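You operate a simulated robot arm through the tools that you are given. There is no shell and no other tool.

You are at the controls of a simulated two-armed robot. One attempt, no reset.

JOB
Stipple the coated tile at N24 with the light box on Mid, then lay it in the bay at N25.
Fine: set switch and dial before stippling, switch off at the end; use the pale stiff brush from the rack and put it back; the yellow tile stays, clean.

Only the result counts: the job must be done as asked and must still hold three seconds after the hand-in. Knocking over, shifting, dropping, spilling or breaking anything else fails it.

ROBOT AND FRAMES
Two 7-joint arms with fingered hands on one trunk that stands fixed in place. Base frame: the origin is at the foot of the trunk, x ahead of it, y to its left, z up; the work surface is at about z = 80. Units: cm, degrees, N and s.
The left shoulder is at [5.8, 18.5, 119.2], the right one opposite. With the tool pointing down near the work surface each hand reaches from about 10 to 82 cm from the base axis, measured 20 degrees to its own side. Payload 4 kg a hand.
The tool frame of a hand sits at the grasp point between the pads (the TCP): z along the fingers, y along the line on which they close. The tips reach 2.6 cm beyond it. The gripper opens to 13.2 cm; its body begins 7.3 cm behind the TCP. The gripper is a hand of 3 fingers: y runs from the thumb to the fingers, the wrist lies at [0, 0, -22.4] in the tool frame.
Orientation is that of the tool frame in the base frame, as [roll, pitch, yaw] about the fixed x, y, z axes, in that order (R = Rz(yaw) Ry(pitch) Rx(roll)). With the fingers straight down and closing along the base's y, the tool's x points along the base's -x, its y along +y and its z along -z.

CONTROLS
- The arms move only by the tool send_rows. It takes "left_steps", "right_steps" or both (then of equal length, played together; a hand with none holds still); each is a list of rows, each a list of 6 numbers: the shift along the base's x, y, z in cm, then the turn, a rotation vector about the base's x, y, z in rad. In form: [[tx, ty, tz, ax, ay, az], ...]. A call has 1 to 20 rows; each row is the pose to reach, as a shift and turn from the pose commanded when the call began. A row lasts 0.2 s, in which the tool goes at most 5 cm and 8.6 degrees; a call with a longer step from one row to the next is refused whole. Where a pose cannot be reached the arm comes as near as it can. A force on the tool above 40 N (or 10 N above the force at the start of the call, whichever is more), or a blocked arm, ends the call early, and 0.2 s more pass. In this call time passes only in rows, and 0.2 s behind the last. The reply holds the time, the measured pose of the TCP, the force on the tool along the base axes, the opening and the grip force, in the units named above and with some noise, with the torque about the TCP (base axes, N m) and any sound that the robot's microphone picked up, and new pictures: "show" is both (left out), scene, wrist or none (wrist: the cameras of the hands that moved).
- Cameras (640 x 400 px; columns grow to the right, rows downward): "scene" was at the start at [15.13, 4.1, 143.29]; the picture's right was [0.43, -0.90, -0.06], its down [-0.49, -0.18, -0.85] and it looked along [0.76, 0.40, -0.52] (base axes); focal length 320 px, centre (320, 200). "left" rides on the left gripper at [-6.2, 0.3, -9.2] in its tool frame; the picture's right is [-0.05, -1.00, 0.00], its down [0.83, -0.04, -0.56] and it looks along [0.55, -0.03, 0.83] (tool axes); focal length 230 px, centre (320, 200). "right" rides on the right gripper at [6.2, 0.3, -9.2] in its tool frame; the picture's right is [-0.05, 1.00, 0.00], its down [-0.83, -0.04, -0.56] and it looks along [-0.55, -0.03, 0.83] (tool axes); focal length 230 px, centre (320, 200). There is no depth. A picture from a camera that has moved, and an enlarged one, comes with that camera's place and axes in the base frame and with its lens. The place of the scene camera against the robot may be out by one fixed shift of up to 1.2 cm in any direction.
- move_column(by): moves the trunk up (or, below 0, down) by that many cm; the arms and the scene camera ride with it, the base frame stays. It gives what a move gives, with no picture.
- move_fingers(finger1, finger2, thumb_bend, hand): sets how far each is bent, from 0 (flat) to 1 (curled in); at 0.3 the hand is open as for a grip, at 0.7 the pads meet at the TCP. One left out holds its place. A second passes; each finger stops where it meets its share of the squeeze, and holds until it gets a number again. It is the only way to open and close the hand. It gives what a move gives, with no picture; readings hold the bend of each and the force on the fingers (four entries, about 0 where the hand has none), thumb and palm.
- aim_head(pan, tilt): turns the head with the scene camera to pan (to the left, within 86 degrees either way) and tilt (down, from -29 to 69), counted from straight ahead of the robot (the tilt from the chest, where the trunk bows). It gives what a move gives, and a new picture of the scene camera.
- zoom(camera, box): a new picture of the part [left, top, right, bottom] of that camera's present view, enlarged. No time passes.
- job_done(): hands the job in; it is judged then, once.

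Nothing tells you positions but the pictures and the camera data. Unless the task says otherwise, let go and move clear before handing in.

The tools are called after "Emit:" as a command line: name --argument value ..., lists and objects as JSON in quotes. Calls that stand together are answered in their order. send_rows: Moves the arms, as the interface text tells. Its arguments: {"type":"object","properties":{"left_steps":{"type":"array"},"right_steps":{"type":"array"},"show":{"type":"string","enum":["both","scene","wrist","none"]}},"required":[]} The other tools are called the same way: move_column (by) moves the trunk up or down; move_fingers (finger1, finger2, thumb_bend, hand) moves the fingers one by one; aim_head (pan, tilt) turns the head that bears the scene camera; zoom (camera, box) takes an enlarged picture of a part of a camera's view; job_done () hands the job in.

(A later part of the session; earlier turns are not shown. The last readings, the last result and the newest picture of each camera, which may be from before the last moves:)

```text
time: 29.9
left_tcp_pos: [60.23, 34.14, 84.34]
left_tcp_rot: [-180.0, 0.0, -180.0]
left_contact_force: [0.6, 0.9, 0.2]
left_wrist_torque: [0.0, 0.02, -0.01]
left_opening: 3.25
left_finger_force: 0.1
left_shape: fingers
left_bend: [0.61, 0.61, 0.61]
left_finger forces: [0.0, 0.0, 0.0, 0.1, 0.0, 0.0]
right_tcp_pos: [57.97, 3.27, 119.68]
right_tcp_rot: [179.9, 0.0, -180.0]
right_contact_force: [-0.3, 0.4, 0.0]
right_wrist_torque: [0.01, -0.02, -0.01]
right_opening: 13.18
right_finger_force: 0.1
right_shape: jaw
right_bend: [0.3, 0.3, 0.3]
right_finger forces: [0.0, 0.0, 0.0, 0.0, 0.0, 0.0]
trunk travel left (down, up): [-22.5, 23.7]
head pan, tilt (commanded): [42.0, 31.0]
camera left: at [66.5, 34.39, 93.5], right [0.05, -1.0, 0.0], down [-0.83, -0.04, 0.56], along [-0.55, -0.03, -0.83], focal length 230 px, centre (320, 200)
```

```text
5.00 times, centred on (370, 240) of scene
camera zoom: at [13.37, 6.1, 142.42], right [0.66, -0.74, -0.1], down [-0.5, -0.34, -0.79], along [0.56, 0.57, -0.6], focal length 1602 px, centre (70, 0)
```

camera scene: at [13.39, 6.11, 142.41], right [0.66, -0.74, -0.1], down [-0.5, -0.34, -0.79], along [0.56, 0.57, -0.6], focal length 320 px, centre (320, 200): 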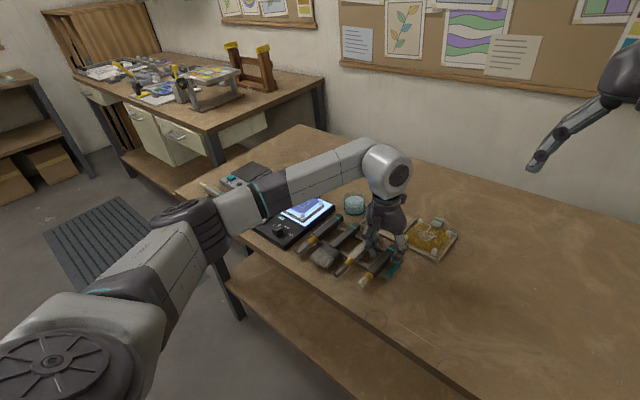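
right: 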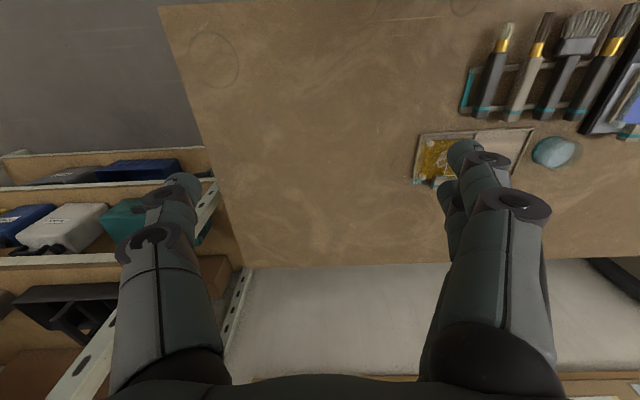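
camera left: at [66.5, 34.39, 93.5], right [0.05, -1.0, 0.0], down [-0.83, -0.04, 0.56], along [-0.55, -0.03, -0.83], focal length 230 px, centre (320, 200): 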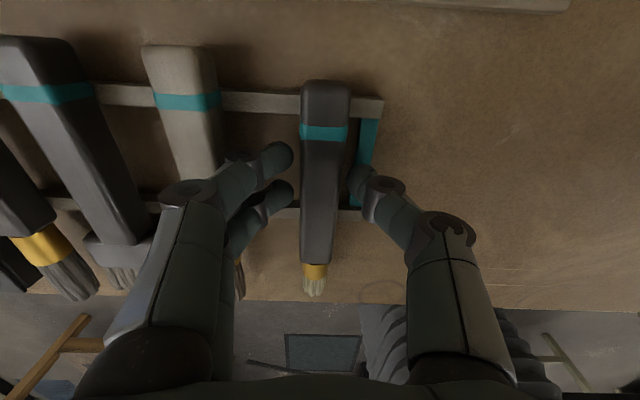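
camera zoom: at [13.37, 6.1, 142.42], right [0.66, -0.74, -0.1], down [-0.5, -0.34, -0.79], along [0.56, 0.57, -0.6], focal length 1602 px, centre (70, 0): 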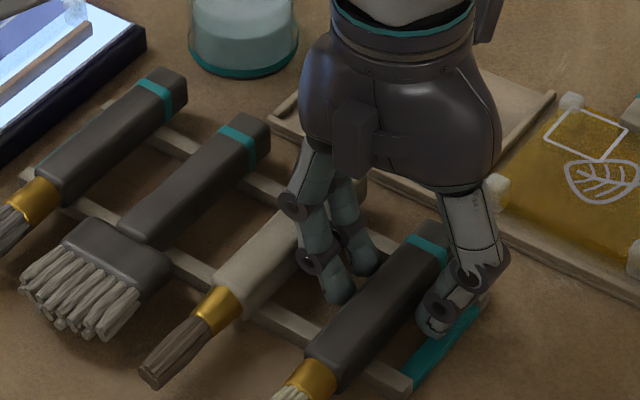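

Well centred. Closing on the handle.

Emit:
move_fingers --hand "left" --finger1 0.66 --finger2 0.66 --thumb_bend 0.66

Emit:
move_fingers --hand "left" --finger1 0.74 --finger2 0.74 --thumb_bend 0.74

Emit:
zoom --camera "left" --box '[220, 80, 420, 205]'

```text
time: 30.9
left_tcp_pos: [60.26, 34.22, 84.28]
left_tcp_rot: [180.0, -0.1, 180.0]
left_contact_force: [0.5, -0.9, -0.4]
left_wrist_torque: [-0.02, 0.0, 0.06]
left_opening: 2.29
left_finger_force: 2.8
left_shape: fingers
left_bend: [0.64, 0.64, 0.65]
left_finger forces: [1.3, 1.4, 0.0, 0.0, 2.6, 0.0]
right_tcp_pos: [58.08, 3.23, 119.6]
right_tcp_rot: [179.9, 0.0, 180.0]
right_contact_force: [-0.3, -1.0, 0.4]
right_wrist_torque: [0.01, 0.0, -0.01]
right_opening: 13.21
right_finger_force: 0.0
right_shape: jaw
right_bend: [0.3, 0.3, 0.3]
right_finger forces: [0.1, 0.0, 0.0, 0.1, 0.0, 0.0]
trunk travel left (down, up): [-22.5, 23.7]
head pan, tilt (commanded): [42.0, 31.0]
```

```text
time: 31.9
left_tcp_pos: [60.31, 34.03, 84.22]
left_tcp_rot: [180.0, 0.0, 180.0]
left_contact_force: [-0.2, -0.7, -0.2]
left_wrist_torque: [-0.04, -0.02, -0.01]
left_opening: 2.04
left_finger_force: 15.1
left_shape: fingers
left_bend: [0.71, 0.7, 0.67]
left_finger forces: [7.8, 7.6, 0.1, 0.0, 15.5, 0.1]
right_tcp_pos: [57.98, 3.2, 119.68]
right_tcp_rot: [179.9, 0.0, -180.0]
right_contact_force: [0.6, 0.7, -0.1]
right_wrist_torque: [-0.03, -0.01, 0.02]
right_opening: 13.21
right_finger_force: 0.1
right_shape: jaw
right_bend: [0.3, 0.3, 0.3]
right_finger forces: [0.0, 0.0, 0.0, 0.0, 0.0, 0.1]
trunk travel left (down, up): [-22.5, 23.7]
head pan, tilt (commanded): [42.0, 31.0]
```

```text
3.20 times, centred on (320, 142) of left
camera zoom: at [66.5, 34.38, 93.49], right [0.05, -1.0, 0.0], down [-0.83, -0.04, 0.56], along [-0.55, -0.03, -0.83], focal length 736 px, centre (320, 384)
```

zoom: 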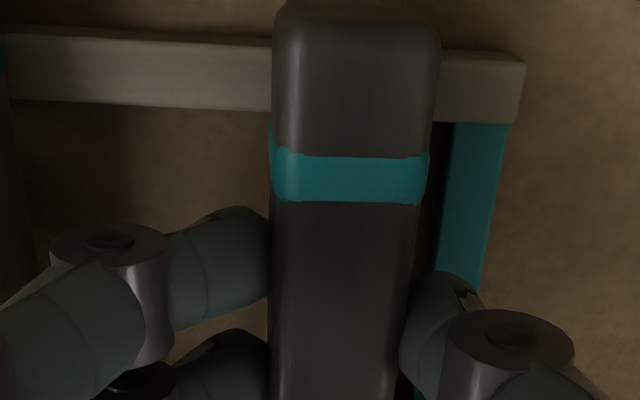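

The handle is gripped with about 15 N. Lifting straight up and checking the hold.

Emit:
send_rows --left_steps '[[0, 0, 1, 0, 0, 0], [0, 0, 3, 0, 0, 0], [0, 0, 6, 0, 0, 0], [0, 0, 10, 0, 0, 0], [0, 0, 14, 0, 0, 0]]' --show "both"

Emit:
zoom --camera "scene" --box '[300, 150, 440, 280]'

Emit:
zoom --camera "left" --box '[200, 80, 440, 280]'

```text
time: 33.1
left_tcp_pos: [60.01, 34.22, 98.52]
left_tcp_rot: [-180.0, 0.1, 180.0]
left_contact_force: [-0.2, 0.0, -1.4]
left_wrist_torque: [0.0, -0.04, 0.02]
left_opening: 2.04
left_finger_force: 15.6
left_shape: fingers
left_bend: [0.71, 0.7, 0.67]
left_finger forces: [7.9, 7.6, 0.0, 0.0, 15.5, 0.0]
right_tcp_pos: [57.94, 3.19, 119.72]
right_tcp_rot: [-180.0, 0.1, 180.0]
right_contact_force: [0.5, -0.3, -0.2]
right_wrist_torque: [-0.04, 0.01, 0.02]
right_opening: 13.18
right_finger_force: 0.1
right_shape: jaw
right_bend: [0.3, 0.3, 0.3]
right_finger forces: [0.0, 0.0, 0.0, 0.0, 0.0, 0.1]
trunk travel left (down, up): [-22.5, 23.7]
head pan, tilt (commanded): [42.0, 31.0]
camera scene: at [13.32, 6.05, 142.43], right [0.66, -0.74, -0.1], down [-0.5, -0.34, -0.79], along [0.56, 0.57, -0.6], focal length 320 px, centre (320, 200)
camera left: at [66.19, 34.46, 107.68], right [0.05, -1.0, 0.0], down [-0.83, -0.04, 0.56], along [-0.55, -0.03, -0.83], focal length 230 px, centre (320, 200)
```

scene: 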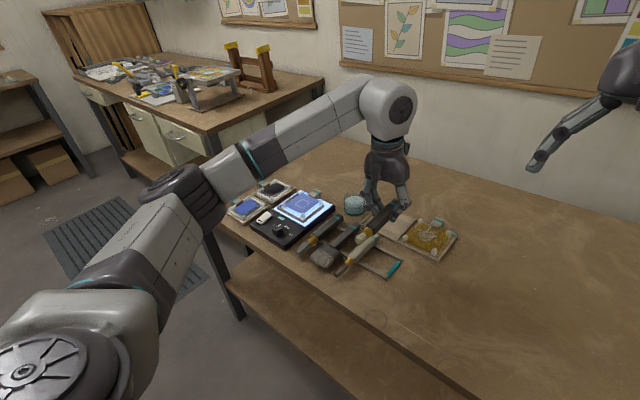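
left: 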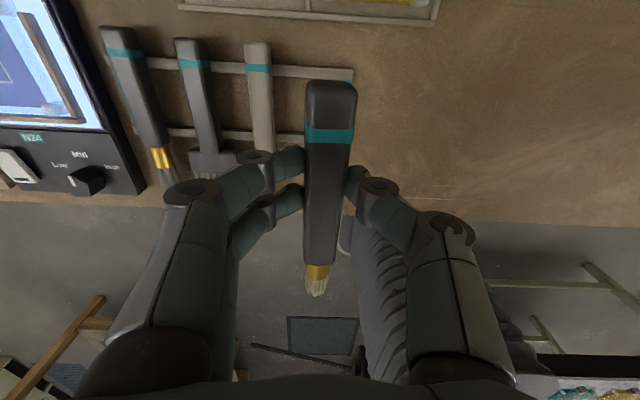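

```text
3.08 times, centred on (370, 215) of scene
camera zoom: at [13.32, 6.05, 142.43], right [0.66, -0.74, -0.1], down [-0.5, -0.34, -0.79], along [0.56, 0.57, -0.6], focal length 986 px, centre (166, 154)
```

zoom: 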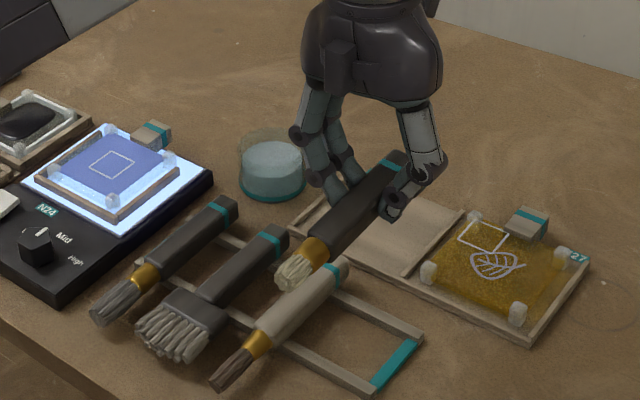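

```text
2.00 times, centred on (320, 180) of left
camera zoom: at [66.19, 34.46, 107.68], right [0.05, -1.0, 0.0], down [-0.83, -0.04, 0.56], along [-0.55, -0.03, -0.83], focal length 460 px, centre (320, 240)
```

zoom: 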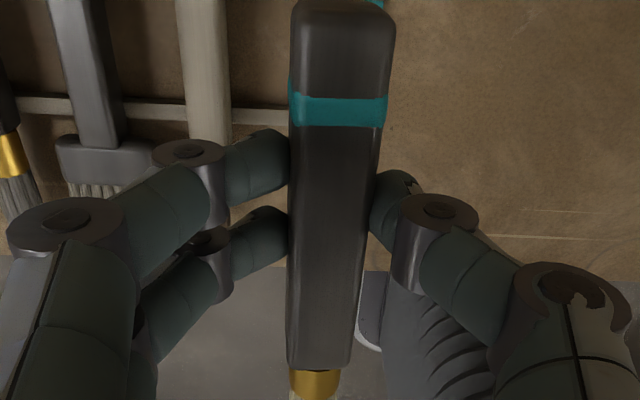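

The brush is held firmly and level. I'll raise it and swing the tool to point forward so the bristles point straight down.

Emit:
send_rows --left_steps '[[-0.5, 0, 1, 0, -0.1428, 0], [-1, 0, 2, 0, -0.2856, 0], [-1.5, 0, 3, 0, -0.4284, 0], [-2, 0, 4, 0, -0.5712, 0], [-2.5, 0, 5, 0, -0.714, 0], [-3, 0, 6, 0, -0.8568, 0], [-3, 0, 7, 0, -0.9996, 0], [-3, 0, 7, 0, -1.1424, 0], [-3, 0, 7, 0, -1.2852, 0], [-3, 0, 7, 0, -1.428, 0], [-3, 0, 7, 0, -1.571, 0]]' --show "both"

Emit:
zoom --camera "scene" --box '[260, 100, 460, 260]'

```text
time: 35.5
left_tcp_pos: [57.31, 34.11, 105.27]
left_tcp_rot: [-179.8, 73.7, -179.8]
left_contact_force: [-0.2, -1.1, 0.3]
left_wrist_torque: [0.0, 0.04, -0.01]
left_opening: 2.02
left_finger_force: 15.7
left_shape: fingers
left_bend: [0.71, 0.71, 0.67]
left_finger forces: [7.5, 7.5, 0.0, 0.0, 14.9, 0.0]
left hand out of reach, approached as far as the arm can: row 10, 11
right_tcp_pos: [57.97, 3.26, 119.66]
right_tcp_rot: [-180.0, 0.0, 179.9]
right_contact_force: [0.1, 0.7, 0.1]
right_wrist_torque: [0.02, -0.01, 0.01]
right_opening: 13.18
right_finger_force: 0.0
right_shape: jaw
right_bend: [0.3, 0.3, 0.3]
right_finger forces: [0.0, 0.0, 0.0, 0.0, 0.0, 0.0]
trunk travel left (down, up): [-22.5, 23.7]
head pan, tilt (commanded): [42.0, 31.0]
camera scene: at [13.35, 6.11, 142.42], right [0.66, -0.74, -0.1], down [-0.5, -0.34, -0.79], along [0.56, 0.57, -0.6], focal length 320 px, centre (320, 200)
camera left: at [50.14, 34.39, 113.73], right [0.01, -1.0, 0.05], down [-0.77, -0.04, -0.64], along [0.64, -0.03, -0.77], focal length 230 px, centre (320, 200)
```

scene: 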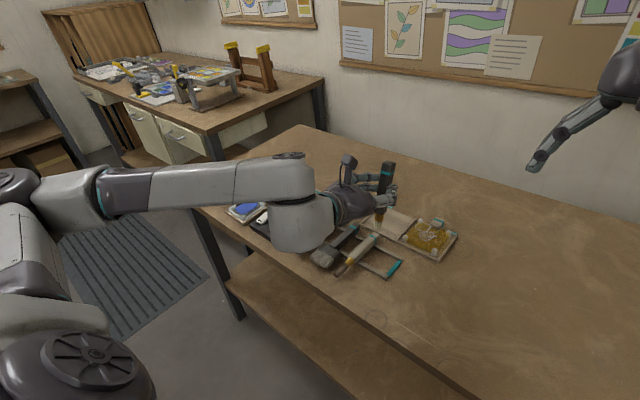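
left: 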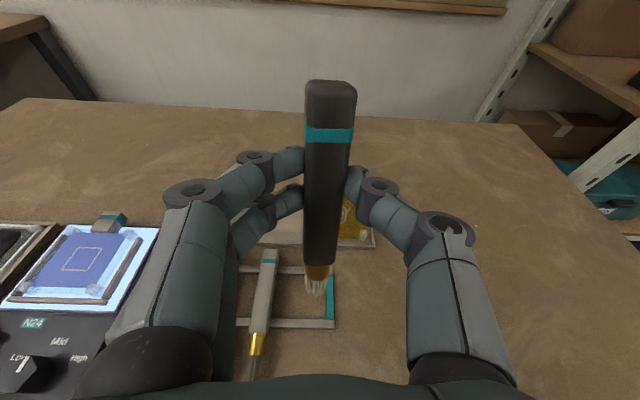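

```text
2.50 times, centred on (360, 180) of scene
camera zoom: at [13.35, 6.11, 142.42], right [0.66, -0.74, -0.1], down [-0.5, -0.34, -0.79], along [0.56, 0.57, -0.6], focal length 801 px, centre (220, 250)
```

zoom: 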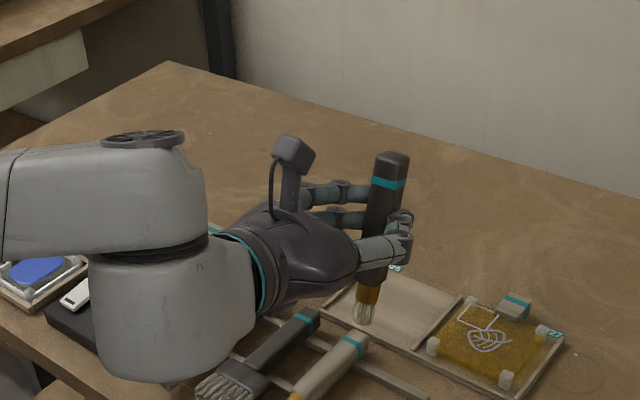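

The wrist stops at about 74° pitch here. I'll carry the brush over the light box while yawing outward along the arm's natural direction, which should allow more tilt.

Emit:
send_rows --left_steps '[[0.5, 4, 0, 0, 0, 0.087], [1, 8, 0, 0, 0, 0.174], [1.7, 12, 0, 0, 0, 0.262], [2.4, 16, 0, 0, 0, 0.349], [3, 20, 0, 0, 0, 0.436], [3.6, 24.5, 0, 0, 0, 0.524], [4.2, 29, 0, 0, 0, 0.611]]' --show "both"

Emit:
zoom --camera "scene" --box '[220, 60, 420, 220]'

```text
time: 37.1
left_tcp_pos: [61.3, 63.2, 105.04]
left_tcp_rot: [-179.6, 73.6, -144.7]
left_contact_force: [0.8, -0.2, -1.0]
left_wrist_torque: [0.0, 0.04, 0.01]
left_opening: 2.0
left_finger_force: 15.6
left_shape: fingers
left_bend: [0.71, 0.71, 0.67]
left_finger forces: [7.4, 7.5, 0.1, 0.0, 14.9, 0.0]
right_tcp_pos: [57.98, 3.4, 119.56]
right_tcp_rot: [180.0, 0.1, 180.0]
right_contact_force: [0.5, -0.3, 0.6]
right_wrist_torque: [-0.03, 0.0, -0.04]
right_opening: 13.17
right_finger_force: 0.1
right_shape: jaw
right_bend: [0.3, 0.3, 0.3]
right_finger forces: [0.0, 0.1, 0.0, 0.0, 0.1, 0.0]
trunk travel left (down, up): [-22.5, 23.7]
head pan, tilt (commanded): [42.0, 31.0]
camera scene: at [13.39, 6.2, 142.41], right [0.66, -0.74, -0.1], down [-0.5, -0.35, -0.79], along [0.56, 0.57, -0.6], focal length 320 px, centre (320, 200)
camera left: at [55.35, 59.37, 113.6], right [0.59, -0.81, 0.05], down [-0.6, -0.48, -0.64], along [0.54, 0.34, -0.77], focal length 230 px, centre (320, 200)
```

scene: 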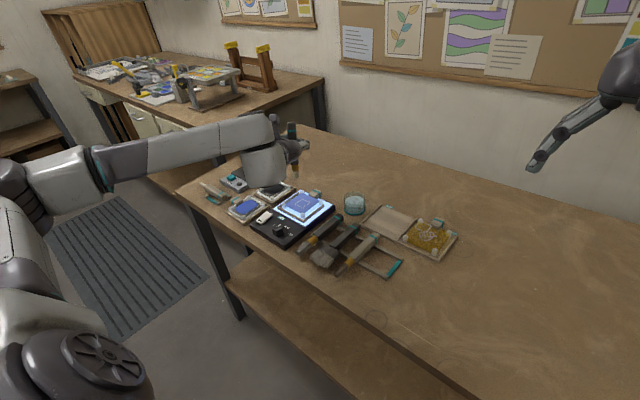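
left: 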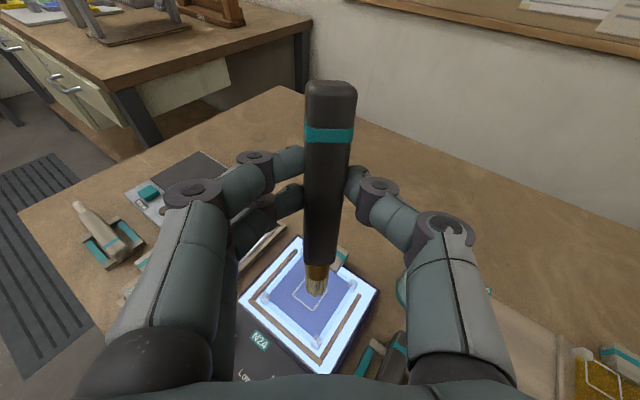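

```text
2.50 times, centred on (320, 140) of scene
camera zoom: at [13.39, 6.2, 142.41], right [0.66, -0.74, -0.1], down [-0.5, -0.35, -0.79], along [0.56, 0.57, -0.6], focal length 801 px, centre (320, 350)
```

zoom: 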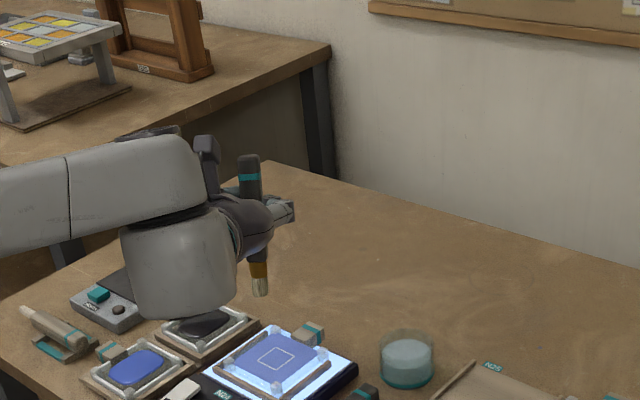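

Bristles hang above the tile with the brush about 16° off vertical. I'll try to straighten the rest of the tilt here.

Emit:
send_rows --left_steps '[[0, 0, 0, 0.08, -0.115, 0], [0, 0, 0, 0.161, -0.229, 0]]' --show "both"

Emit:
zoom --camera "scene" --box '[220, 100, 380, 220]'

Emit:
zoom --camera "left" --box '[220, 220, 420, 400]'

```text
time: 37.7
left_tcp_pos: [61.38, 63.23, 105.2]
left_tcp_rot: [180.0, 73.6, -144.9]
left_contact_force: [-0.8, -0.1, -2.1]
left_wrist_torque: [-0.03, -0.01, -0.01]
left_opening: 2.02
left_finger_force: 14.8
left_shape: fingers
left_bend: [0.71, 0.71, 0.67]
left_finger forces: [7.5, 7.4, 0.0, 0.0, 15.1, 0.0]
left hand out of reach, approached as far as the arm can: row 1, 2
right_tcp_pos: [58.05, 3.17, 119.65]
right_tcp_rot: [180.0, 0.0, 179.9]
right_contact_force: [0.2, -0.3, 0.2]
right_wrist_torque: [-0.01, 0.04, 0.0]
right_opening: 13.2
right_finger_force: 0.1
right_shape: jaw
right_bend: [0.3, 0.3, 0.3]
right_finger forces: [0.0, 0.1, 0.0, 0.0, 0.0, 0.1]
trunk travel left (down, up): [-22.5, 23.7]
head pan, tilt (commanded): [42.0, 31.0]
camera scene: at [13.37, 6.12, 142.42], right [0.66, -0.74, -0.1], down [-0.5, -0.34, -0.79], along [0.56, 0.57, -0.6], focal length 320 px, centre (320, 200)
camera left: at [55.33, 59.29, 113.65], right [0.59, -0.81, 0.05], down [-0.6, -0.48, -0.64], along [0.54, 0.34, -0.77], focal length 230 px, centre (320, 200)
```

scene: 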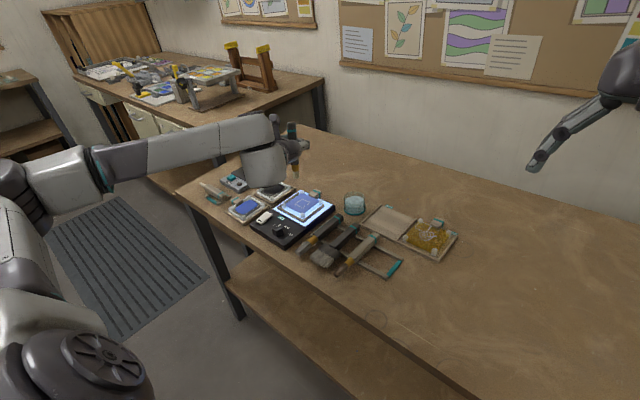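
left: 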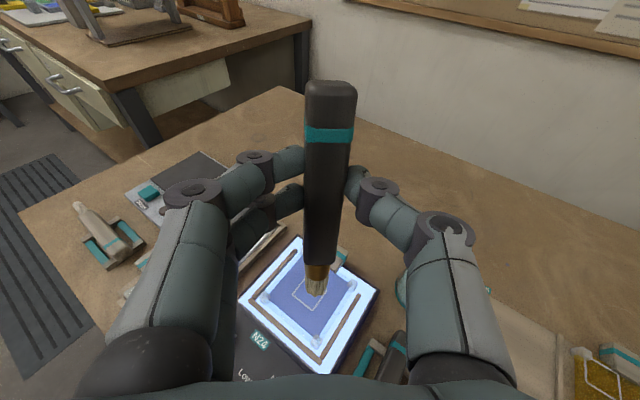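

```text
3.33 times, centred on (300, 160) of scene
camera zoom: at [13.37, 6.12, 142.42], right [0.66, -0.74, -0.1], down [-0.5, -0.34, -0.79], along [0.56, 0.57, -0.6], focal length 1068 px, centre (387, 333)
```

zoom: 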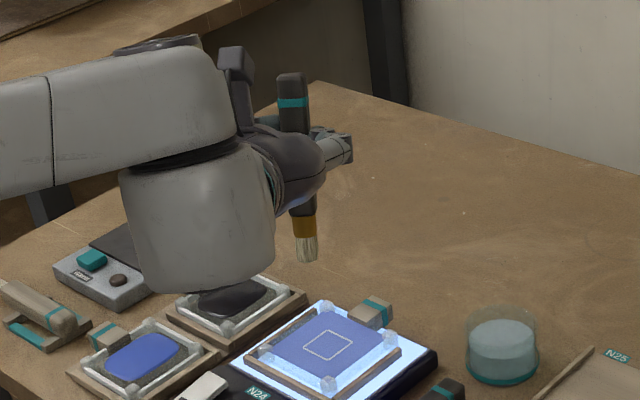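

```text
2.22 times, centred on (320, 310) of left
camera zoom: at [55.33, 59.29, 113.65], right [0.59, -0.81, 0.05], down [-0.6, -0.48, -0.64], along [0.54, 0.34, -0.77], focal length 511 px, centre (320, -44)
```

zoom: 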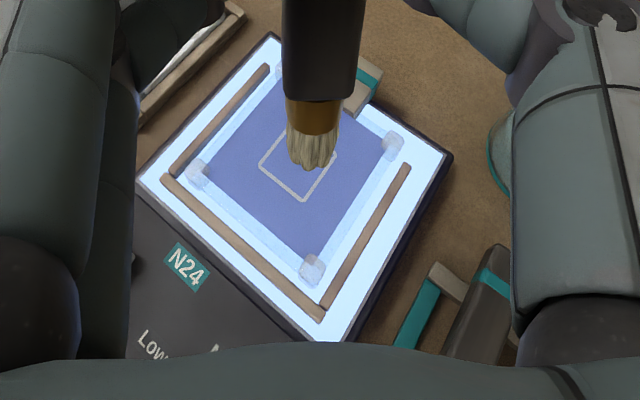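

The wrist limit is relative to the forearm, so I'll raise the hand a little and lower the trunk, which should tip the forearm up and let the brush go vertical.

Emit:
send_rows --left_steps '[[0, 0, 3, 0, 0, 0], [0, 0, 6, 0, 0, 0]]' --show "none"

Emit:
move_column --by -10

Emit:
send_rows --left_steps '[[0, 0, 1, 0.08, -0.115, 0], [0, 0, 2, 0.161, -0.229, 0]]' --show "both"

```text
time: 38.3
left_tcp_pos: [61.2, 63.03, 111.39]
left_tcp_rot: [-179.9, 73.7, -145.0]
left_contact_force: [0.1, 0.4, -0.2]
left_wrist_torque: [-0.01, 0.01, 0.01]
left_opening: 2.02
left_finger_force: 14.6
left_shape: fingers
left_bend: [0.71, 0.71, 0.67]
left_finger forces: [7.4, 7.5, 0.0, 0.1, 15.0, 0.0]
right_tcp_pos: [58.02, 3.18, 119.65]
right_tcp_rot: [180.0, 0.0, -180.0]
right_contact_force: [-0.3, 0.0, 0.1]
right_wrist_torque: [0.0, 0.0, -0.01]
right_opening: 13.18
right_finger_force: 0.0
right_shape: jaw
right_bend: [0.3, 0.3, 0.3]
right_finger forces: [0.0, 0.0, 0.1, 0.1, 0.0, 0.0]
trunk travel left (down, up): [-22.5, 23.7]
head pan, tilt (commanded): [42.0, 31.0]
```

```text
time: 39.7
left_tcp_pos: [61.36, 63.15, 101.27]
left_tcp_rot: [-179.7, 73.7, -144.7]
left_contact_force: [0.4, -0.1, -0.7]
left_wrist_torque: [-0.01, 0.04, -0.01]
left_opening: 2.02
left_finger_force: 14.7
left_shape: fingers
left_bend: [0.71, 0.71, 0.67]
left_finger forces: [7.6, 7.5, 0.0, 0.1, 15.1, 0.0]
right_tcp_pos: [57.88, 3.2, 109.76]
right_tcp_rot: [-180.0, 0.0, -180.0]
right_contact_force: [0.1, -0.2, 0.2]
right_wrist_torque: [0.02, 0.01, -0.01]
right_opening: 13.18
right_finger_force: 0.1
right_shape: jaw
right_bend: [0.3, 0.3, 0.3]
right_finger forces: [0.1, 0.0, 0.1, 0.0, 0.0, 0.1]
trunk travel left (down, up): [-12.5, 33.7]
head pan, tilt (commanded): [42.0, 31.0]
```

```text
time: 40.3
left_tcp_pos: [61.46, 63.2, 102.38]
left_tcp_rot: [-179.5, 81.7, -144.4]
left_contact_force: [0.7, -0.5, -0.5]
left_wrist_torque: [0.01, 0.05, 0.02]
left_opening: 2.0
left_finger_force: 15.3
left_shape: fingers
left_bend: [0.71, 0.71, 0.67]
left_finger forces: [7.5, 7.5, 0.0, 0.0, 15.1, 0.0]
left hand out of reach, approached as far as the arm can: row 2
right_tcp_pos: [57.95, 3.19, 109.71]
right_tcp_rot: [179.9, 0.0, 180.0]
right_contact_force: [1.1, 0.3, -0.5]
right_wrist_torque: [0.01, 0.01, -0.03]
right_opening: 13.18
right_finger_force: 0.0
right_shape: jaw
right_bend: [0.3, 0.3, 0.3]
right_finger forces: [0.0, 0.0, 0.0, 0.0, 0.0, 0.1]
trunk travel left (down, up): [-12.5, 33.7]
head pan, tilt (commanded): [42.0, 31.0]
camera scene: at [21.1, 6.09, 129.41], right [0.64, -0.74, -0.19], down [-0.61, -0.34, -0.71], along [0.46, 0.57, -0.68], focal length 320 px, centre (320, 200)
camera left: at [54.56, 58.67, 109.77], right [0.58, -0.81, 0.05], down [-0.52, -0.42, -0.74], along [0.63, 0.4, -0.67], focal length 230 px, centre (320, 200)
```

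scene: 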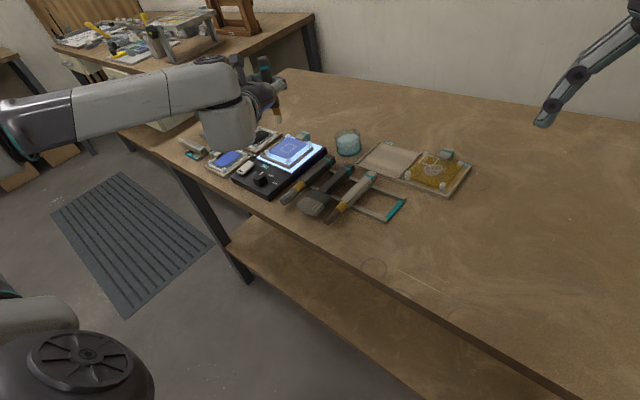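
left: 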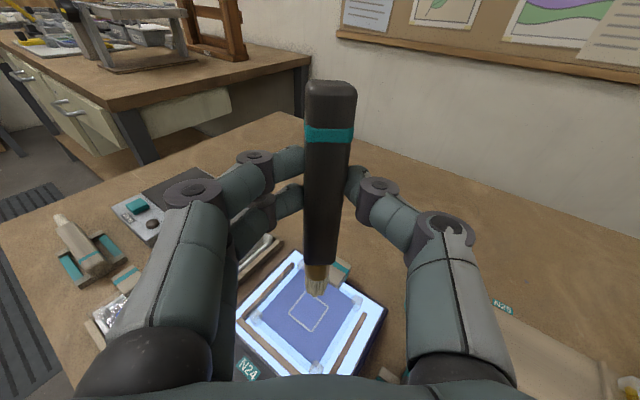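

Now the brush is only about 8° off vertical. I'll raise the hand slightly and lower the trunk some more to keep this tilt at working height.

Emit:
send_rows --left_steps '[[0, 0, 4, 0, 0, 0]]' --show "none"

Emit:
move_column --by -8

Emit:
send_rows --left_steps '[[0, 0, 0, 0.08, -0.115, 0]]' --show "both"

Emit:
zoom --camera "left" --box '[220, 220, 420, 400]'

Emit:
zoom --camera "scene" --box '[180, 20, 380, 180]'

```text
time: 40.7
left_tcp_pos: [61.46, 62.98, 106.37]
left_tcp_rot: [-179.4, 81.8, -144.5]
left_contact_force: [-0.9, 0.3, -0.9]
left_wrist_torque: [0.0, 0.03, 0.02]
left_opening: 1.99
left_finger_force: 15.2
left_shape: fingers
left_bend: [0.71, 0.71, 0.67]
left_finger forces: [7.5, 7.5, 0.1, 0.0, 15.1, 0.1]
right_tcp_pos: [57.91, 3.23, 109.82]
right_tcp_rot: [-180.0, 0.0, -179.9]
right_contact_force: [-0.4, 0.1, -0.3]
right_wrist_torque: [0.01, -0.01, 0.01]
right_opening: 13.18
right_finger_force: 0.0
right_shape: jaw
right_bend: [0.3, 0.3, 0.3]
right_finger forces: [0.0, 0.0, 0.0, 0.0, 0.0, 0.0]
trunk travel left (down, up): [-12.5, 33.7]
head pan, tilt (commanded): [42.0, 31.0]
```

```text
time: 41.8
left_tcp_pos: [61.34, 63.04, 98.48]
left_tcp_rot: [-179.2, 81.6, -144.2]
left_contact_force: [-0.1, 0.0, -0.4]
left_wrist_torque: [-0.05, 0.05, -0.01]
left_opening: 2.04
left_finger_force: 14.8
left_shape: fingers
left_bend: [0.71, 0.71, 0.67]
left_finger forces: [7.5, 7.6, 0.1, 0.0, 15.1, 0.0]
right_tcp_pos: [57.85, 3.22, 101.82]
right_tcp_rot: [180.0, 0.2, 180.0]
right_contact_force: [-0.3, 0.1, 0.5]
right_wrist_torque: [0.0, -0.03, 0.01]
right_opening: 13.19
right_finger_force: 0.1
right_shape: jaw
right_bend: [0.3, 0.3, 0.3]
right_finger forces: [0.0, 0.0, 0.0, 0.0, 0.0, 0.0]
trunk travel left (down, up): [-4.5, 41.7]
head pan, tilt (commanded): [42.0, 31.0]
```

```text
time: 42.2
left_tcp_pos: [60.37, 64.66, 98.31]
left_tcp_rot: [-163.5, 87.7, -127.0]
left_contact_force: [-0.6, -0.3, -2.2]
left_wrist_torque: [0.05, -0.04, -0.04]
left_opening: 2.0
left_finger_force: 15.2
left_shape: fingers
left_bend: [0.71, 0.71, 0.67]
left_finger forces: [7.4, 7.4, 0.0, 0.1, 14.6, 0.1]
left hand out of reach, approached as far as the arm can: row 1
right_tcp_pos: [57.96, 3.5, 101.61]
right_tcp_rot: [-179.9, -0.1, -180.0]
right_contact_force: [-0.2, 0.4, -0.4]
right_wrist_torque: [-0.04, 0.01, -0.03]
right_opening: 13.18
right_finger_force: 0.1
right_shape: jaw
right_bend: [0.3, 0.3, 0.3]
right_finger forces: [0.0, 0.1, 0.0, 0.1, 0.0, 0.0]
trunk travel left (down, up): [-4.5, 41.7]
head pan, tilt (commanded): [42.0, 31.0]
camera scene: at [28.77, 6.34, 116.97], right [0.61, -0.74, -0.28], down [-0.71, -0.35, -0.61], along [0.36, 0.57, -0.74], focal length 320 px, centre (320, 200)
camera left: at [52.88, 59.62, 104.64], right [0.6, -0.8, 0.06], down [-0.44, -0.39, -0.81], along [0.67, 0.45, -0.59], focal length 230 px, centre (320, 200)
```

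scene: 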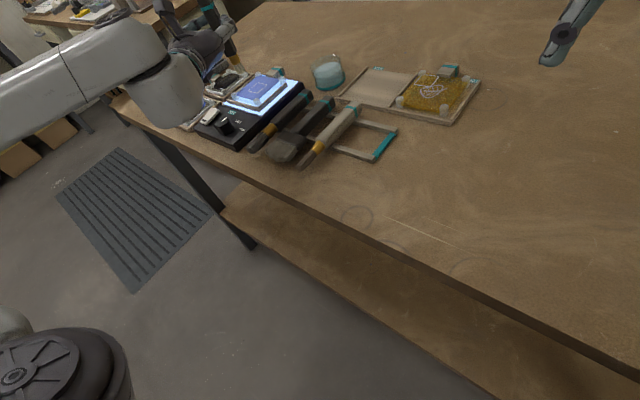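
left: 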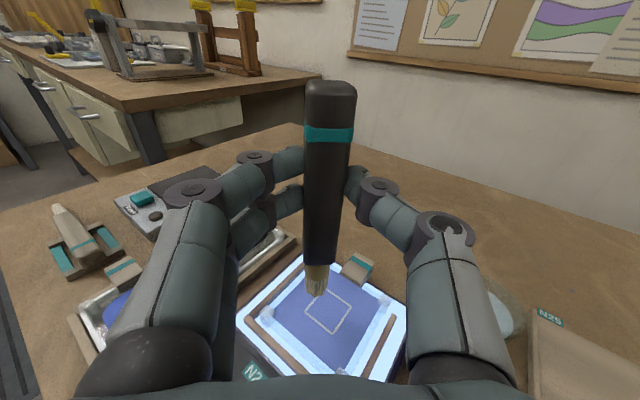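

```text
2.22 times, centred on (320, 310) of left
camera zoom: at [52.88, 59.62, 104.64], right [0.6, -0.8, 0.06], down [-0.44, -0.39, -0.81], along [0.67, 0.45, -0.59], focal length 511 px, centre (320, -44)
```

zoom: 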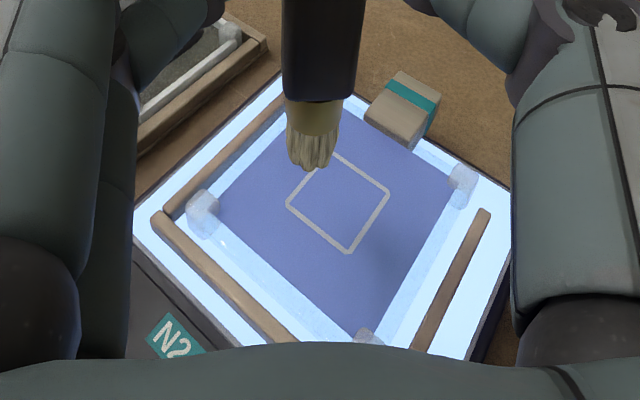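

```text
2.50 times, centred on (280, 100) of scene
camera zoom: at [28.77, 6.34, 116.97], right [0.61, -0.74, -0.28], down [-0.71, -0.35, -0.61], along [0.36, 0.57, -0.74], focal length 801 px, centre (420, 450)
```

zoom: 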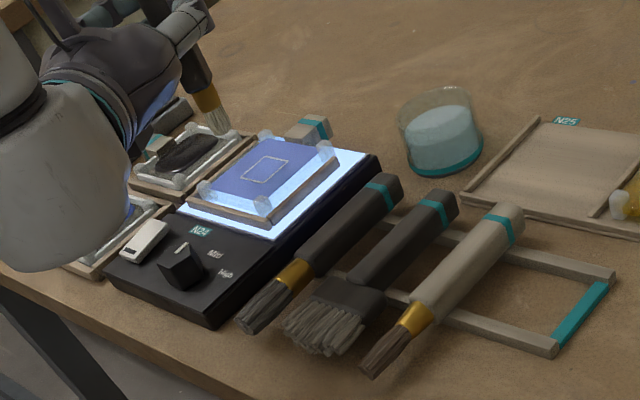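

The brush is nearly vertical now, tip near (61.5, 64.7), with the square's centre near (63.1, 64.5). I'll shift the tip over the square's centre.

Emit:
send_rows --left_steps '[[0.8, -0.1, -0.5, 0, 0, 0], [1.7, -0.3, -1, 0, 0, 0]]' --show "both"

Emit:
zoom --camera "left" --box '[220, 220, 420, 400]'

Emit:
zoom --camera "scene" --box '[180, 20, 340, 160]'

```text
time: 42.8
left_tcp_pos: [60.29, 64.41, 98.33]
left_tcp_rot: [-165.4, 87.7, -128.8]
left_contact_force: [0.2, -0.1, -0.5]
left_wrist_torque: [-0.04, 0.02, 0.03]
left_opening: 2.0
left_finger_force: 15.4
left_shape: fingers
left_bend: [0.71, 0.71, 0.67]
left_finger forces: [7.3, 7.5, 0.0, 0.0, 14.8, 0.0]
left hand out of reach, approached as far as the arm can: row 1, 2
right_tcp_pos: [57.92, 3.18, 101.66]
right_tcp_rot: [-180.0, 0.0, -179.9]
right_contact_force: [-0.3, 0.3, 0.9]
right_wrist_torque: [0.03, -0.01, 0.01]
right_opening: 13.19
right_finger_force: 0.1
right_shape: jaw
right_bend: [0.3, 0.3, 0.3]
right_finger forces: [0.0, 0.0, 0.1, 0.0, 0.1, 0.1]
trunk travel left (down, up): [-4.5, 41.7]
head pan, tilt (commanded): [42.0, 31.0]
camera scene: at [28.73, 6.09, 117.02], right [0.61, -0.74, -0.28], down [-0.71, -0.34, -0.61], along [0.36, 0.57, -0.74], focal length 320 px, centre (320, 200)
camera left: at [52.89, 59.34, 104.81], right [0.6, -0.8, 0.06], down [-0.44, -0.39, -0.81], along [0.67, 0.46, -0.59], focal length 230 px, centre (320, 200)
```

scene: 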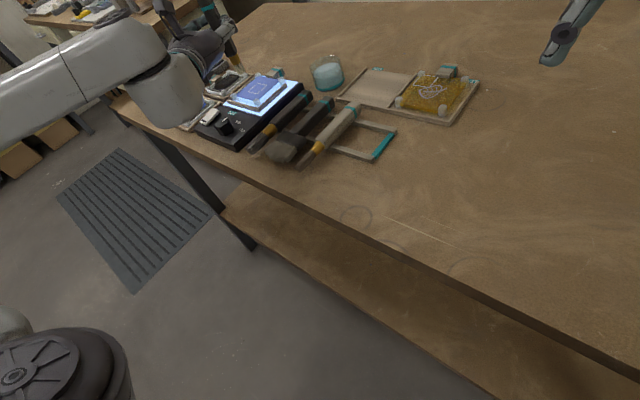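
left: 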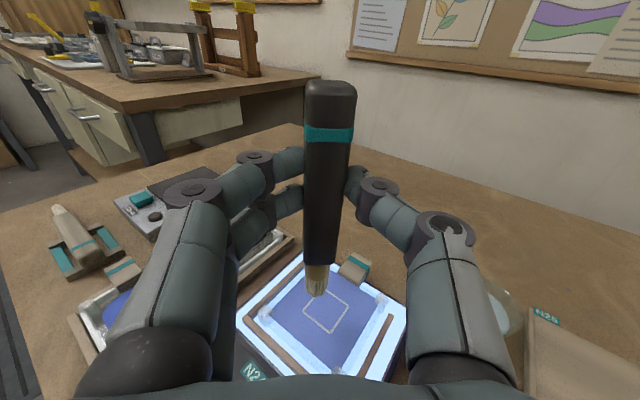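

```text
2.22 times, centred on (320, 310) of left
camera zoom: at [52.89, 59.34, 104.81], right [0.6, -0.8, 0.06], down [-0.44, -0.39, -0.81], along [0.67, 0.46, -0.59], focal length 511 px, centre (320, -44)
```

zoom: 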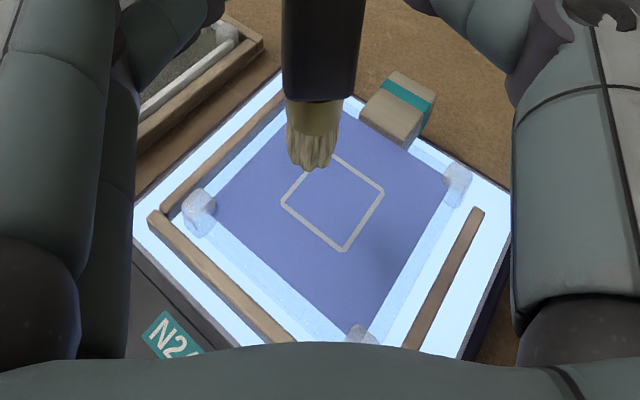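

```text
2.86 times, centred on (260, 90) of scene
camera zoom: at [28.73, 6.09, 117.02], right [0.61, -0.74, -0.28], down [-0.71, -0.34, -0.61], along [0.36, 0.57, -0.74], focal length 915 px, centre (491, 514)
```

zoom: 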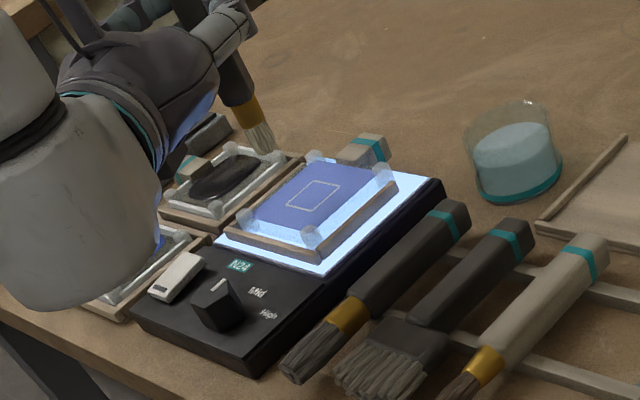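

That pose is at the arm's limit. I'll ease back to about 11° off vertical, which should be freely reachable, and move the tip over the square's centre.

Emit:
send_rows --left_steps '[[0.8, 0.2, 0, -0.05, 0.065, 0], [1.8, 0.4, 0, -0.093, 0.127, 0], [2.9, 0.55, 0, -0.093, 0.127, 0]]' --show "both"

Emit:
zoom --camera "left" --box '[220, 220, 420, 400]'

Emit:
zoom --camera "scene" --box '[180, 20, 340, 160]'

```text
time: 43.6
left_tcp_pos: [63.3, 65.07, 98.22]
left_tcp_rot: [-178.4, 80.5, -143.5]
left_contact_force: [-0.1, -0.5, -1.1]
left_wrist_torque: [0.0, 0.01, 0.02]
left_opening: 2.01
left_finger_force: 14.7
left_shape: fingers
left_bend: [0.71, 0.71, 0.67]
left_finger forces: [7.3, 7.4, 0.1, 0.0, 14.7, 0.0]
right_tcp_pos: [58.13, 3.05, 101.53]
right_tcp_rot: [179.9, -0.1, -180.0]
right_contact_force: [-0.1, -0.2, -0.7]
right_wrist_torque: [0.0, -0.03, 0.0]
right_opening: 13.19
right_finger_force: 0.1
right_shape: jaw
right_bend: [0.3, 0.3, 0.3]
right_finger forces: [0.0, 0.0, 0.1, 0.0, 0.0, 0.0]
trunk travel left (down, up): [-4.5, 41.7]
head pan, tilt (commanded): [42.0, 31.0]
camera scene: at [28.8, 6.14, 116.98], right [0.61, -0.74, -0.29], down [-0.71, -0.34, -0.61], along [0.36, 0.57, -0.74], focal length 320 px, centre (320, 200)
camera left: at [56.48, 60.66, 105.78], right [0.58, -0.81, 0.06], down [-0.53, -0.43, -0.73], along [0.62, 0.39, -0.68], focal length 230 px, centre (320, 200)
```

scene: 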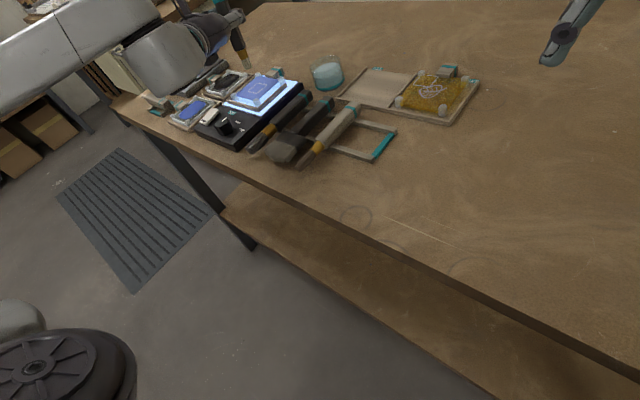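
left: 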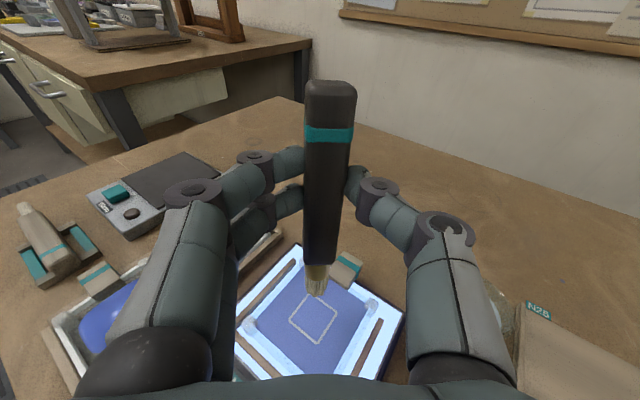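

```text
2.22 times, centred on (320, 310) of left
camera zoom: at [56.48, 60.66, 105.78], right [0.58, -0.81, 0.06], down [-0.53, -0.43, -0.73], along [0.62, 0.39, -0.68], focal length 511 px, centre (320, -44)
```

zoom: 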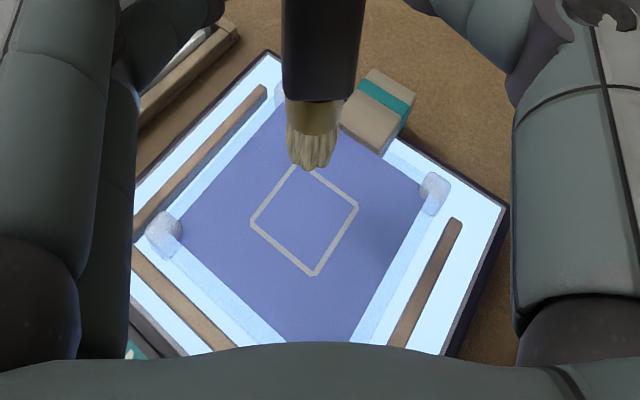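

```text
2.86 times, centred on (260, 90) of scene
camera zoom: at [28.8, 6.14, 116.98], right [0.61, -0.74, -0.29], down [-0.71, -0.34, -0.61], along [0.36, 0.57, -0.74], focal length 915 px, centre (491, 514)
```

zoom: 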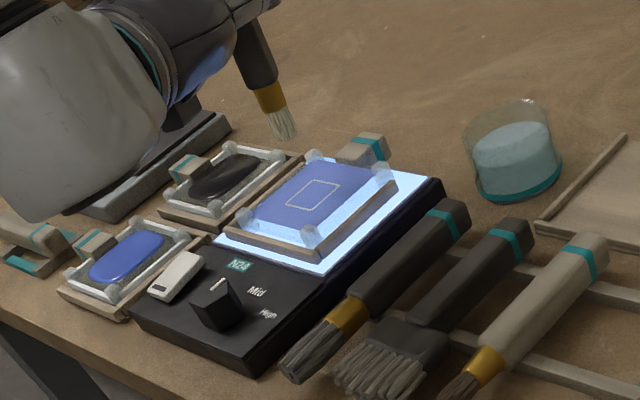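

By ray geometry the tip is at about (63.3, 64.6, 88.4), directly over the square's centre. Descending gently toward the tile.

Emit:
send_rows --left_steps '[[0, 0, -1.5, 0, 0, 0], [0, 0, -3, 0, 0, 0], [0, 0, -3.6, 0, 0, 0]]' --show "both"

Emit:
zoom --camera "left" --box '[240, 250, 400, 380]'

Emit:
zoom --camera "scene" --box '[200, 50, 300, 130]'

```text
time: 44.4
left_tcp_pos: [63.27, 64.97, 94.59]
left_tcp_rot: [-178.1, 80.6, -143.1]
left_contact_force: [0.6, -0.4, -0.9]
left_wrist_torque: [-0.02, 0.0, 0.01]
left_opening: 2.01
left_finger_force: 14.6
left_shape: fingers
left_bend: [0.71, 0.71, 0.67]
left_finger forces: [7.3, 7.4, 0.0, 0.1, 14.7, 0.1]
right_tcp_pos: [58.04, 3.27, 101.71]
right_tcp_rot: [180.0, 0.1, 180.0]
right_contact_force: [-0.1, 0.2, 0.8]
right_wrist_torque: [-0.04, 0.01, -0.03]
right_opening: 13.18
right_finger_force: 0.1
right_shape: jaw
right_bend: [0.3, 0.3, 0.3]
right_finger forces: [0.0, 0.0, 0.1, 0.0, 0.0, 0.0]
trunk travel left (down, up): [-4.5, 41.7]
head pan, tilt (commanded): [42.0, 31.0]
camera scene: at [28.75, 6.11, 117.01], right [0.61, -0.74, -0.28], down [-0.71, -0.34, -0.61], along [0.36, 0.57, -0.74], focal length 320 px, centre (320, 200)
camera left: at [56.45, 60.72, 102.16], right [0.58, -0.81, 0.06], down [-0.53, -0.43, -0.73], along [0.62, 0.39, -0.68], focal length 230 px, centre (320, 200)
```

scene: 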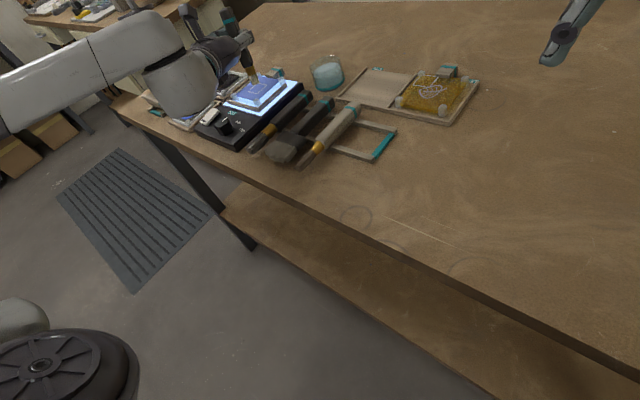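
left: 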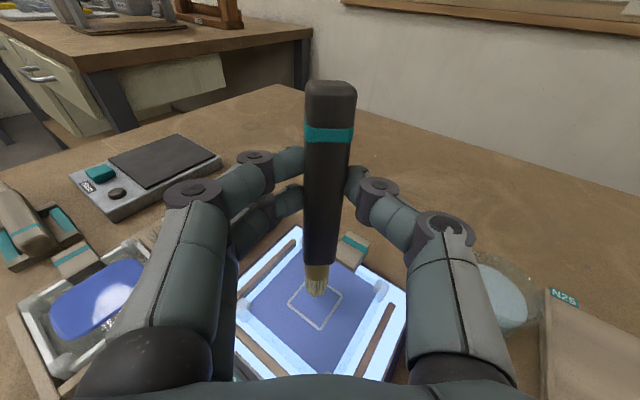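

```text
3.08 times, centred on (320, 315) of left
camera zoom: at [56.45, 60.72, 102.16], right [0.58, -0.81, 0.06], down [-0.53, -0.43, -0.73], along [0.62, 0.39, -0.68], focal length 708 px, centre (320, -154)
```

zoom: 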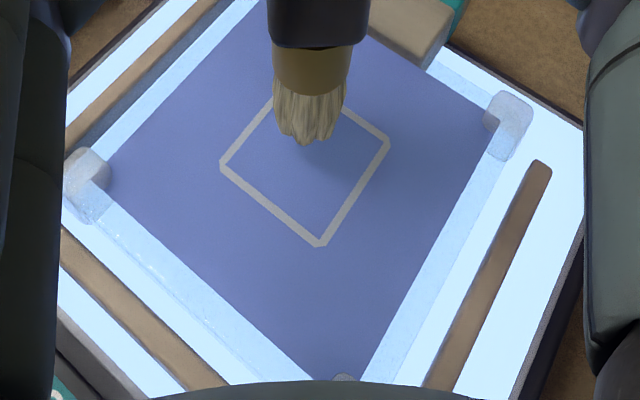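

```text
5.00 times, centred on (250, 90) of scene
camera zoom: at [28.75, 6.11, 117.01], right [0.61, -0.74, -0.28], down [-0.71, -0.34, -0.61], along [0.36, 0.57, -0.74], focal length 1602 px, centre (670, 750)
```

zoom: 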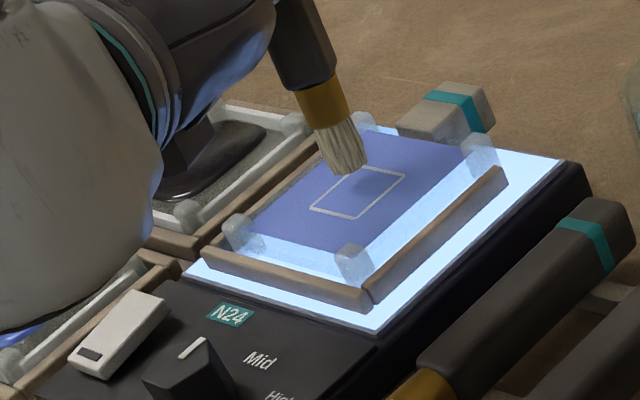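

The tip is about 1 cm above the square's centre. Lowering in 2 mm steps to first contact.

Emit:
send_rows --left_steps '[[0, 0, -0.2, 0, 0, 0], [0, 0, -0.4, 0, 0, 0], [0, 0, -0.6, 0, 0, 0]]' --show "wrist"

Emit:
zoom --camera "left" --box '[240, 250, 400, 380]'

Emit:
zoom --camera "scene" --box '[220, 60, 290, 110]'

```text
time: 45.2
left_tcp_pos: [63.07, 65.15, 94.06]
left_tcp_rot: [-178.3, 80.8, -143.2]
left_contact_force: [-0.1, 0.2, -0.5]
left_wrist_torque: [0.01, 0.01, 0.03]
left_opening: 2.01
left_finger_force: 14.7
left_shape: fingers
left_bend: [0.71, 0.71, 0.67]
left_finger forces: [7.3, 7.5, 0.0, 0.0, 14.7, 0.0]
right_tcp_pos: [58.08, 3.26, 101.69]
right_tcp_rot: [180.0, 0.0, 180.0]
right_contact_force: [-0.1, 0.6, -1.1]
right_wrist_torque: [0.0, -0.03, 0.0]
right_opening: 13.22
right_finger_force: 0.0
right_shape: jaw
right_bend: [0.3, 0.3, 0.3]
right_finger forces: [0.0, 0.0, 0.1, 0.1, 0.0, 0.1]
trunk travel left (down, up): [-4.5, 41.7]
head pan, tilt (commanded): [42.0, 31.0]
camera left: at [56.37, 60.68, 101.55], right [0.58, -0.81, 0.06], down [-0.53, -0.43, -0.73], along [0.62, 0.39, -0.68], focal length 230 px, centre (320, 200)
```

left: 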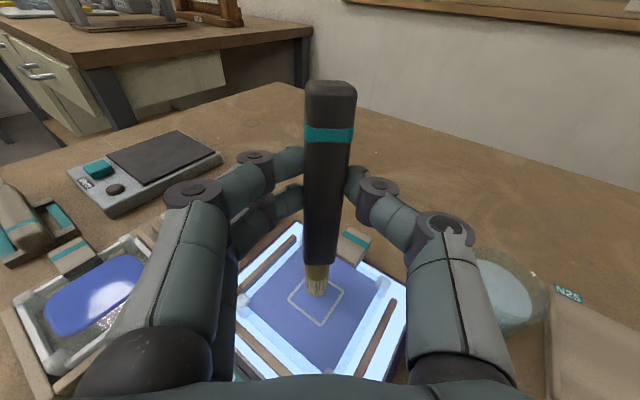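

```text
3.08 times, centred on (320, 315) of left
camera zoom: at [56.37, 60.68, 101.55], right [0.58, -0.81, 0.06], down [-0.53, -0.43, -0.73], along [0.62, 0.39, -0.68], focal length 708 px, centre (320, -154)
```

zoom: 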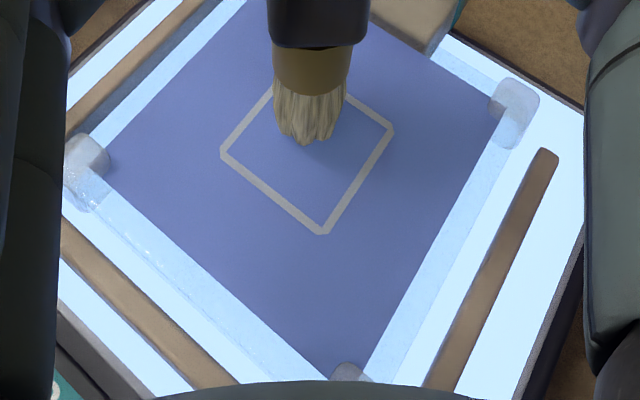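

```text
8.00 times, centred on (255, 85) of scene
camera zoom: at [28.75, 6.11, 117.01], right [0.61, -0.74, -0.28], down [-0.71, -0.34, -0.61], along [0.36, 0.57, -0.74], focal length 2563 px, centre (840, 1120)
```

zoom: 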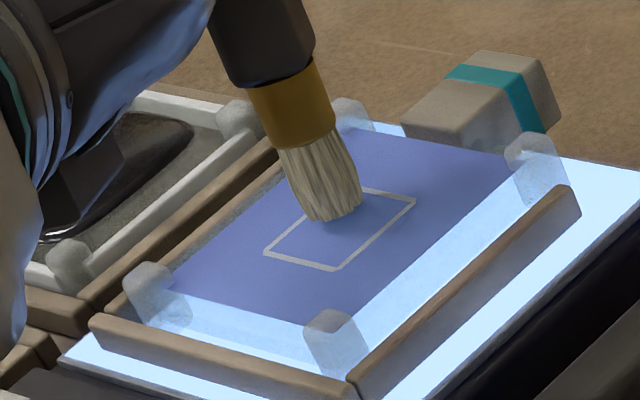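

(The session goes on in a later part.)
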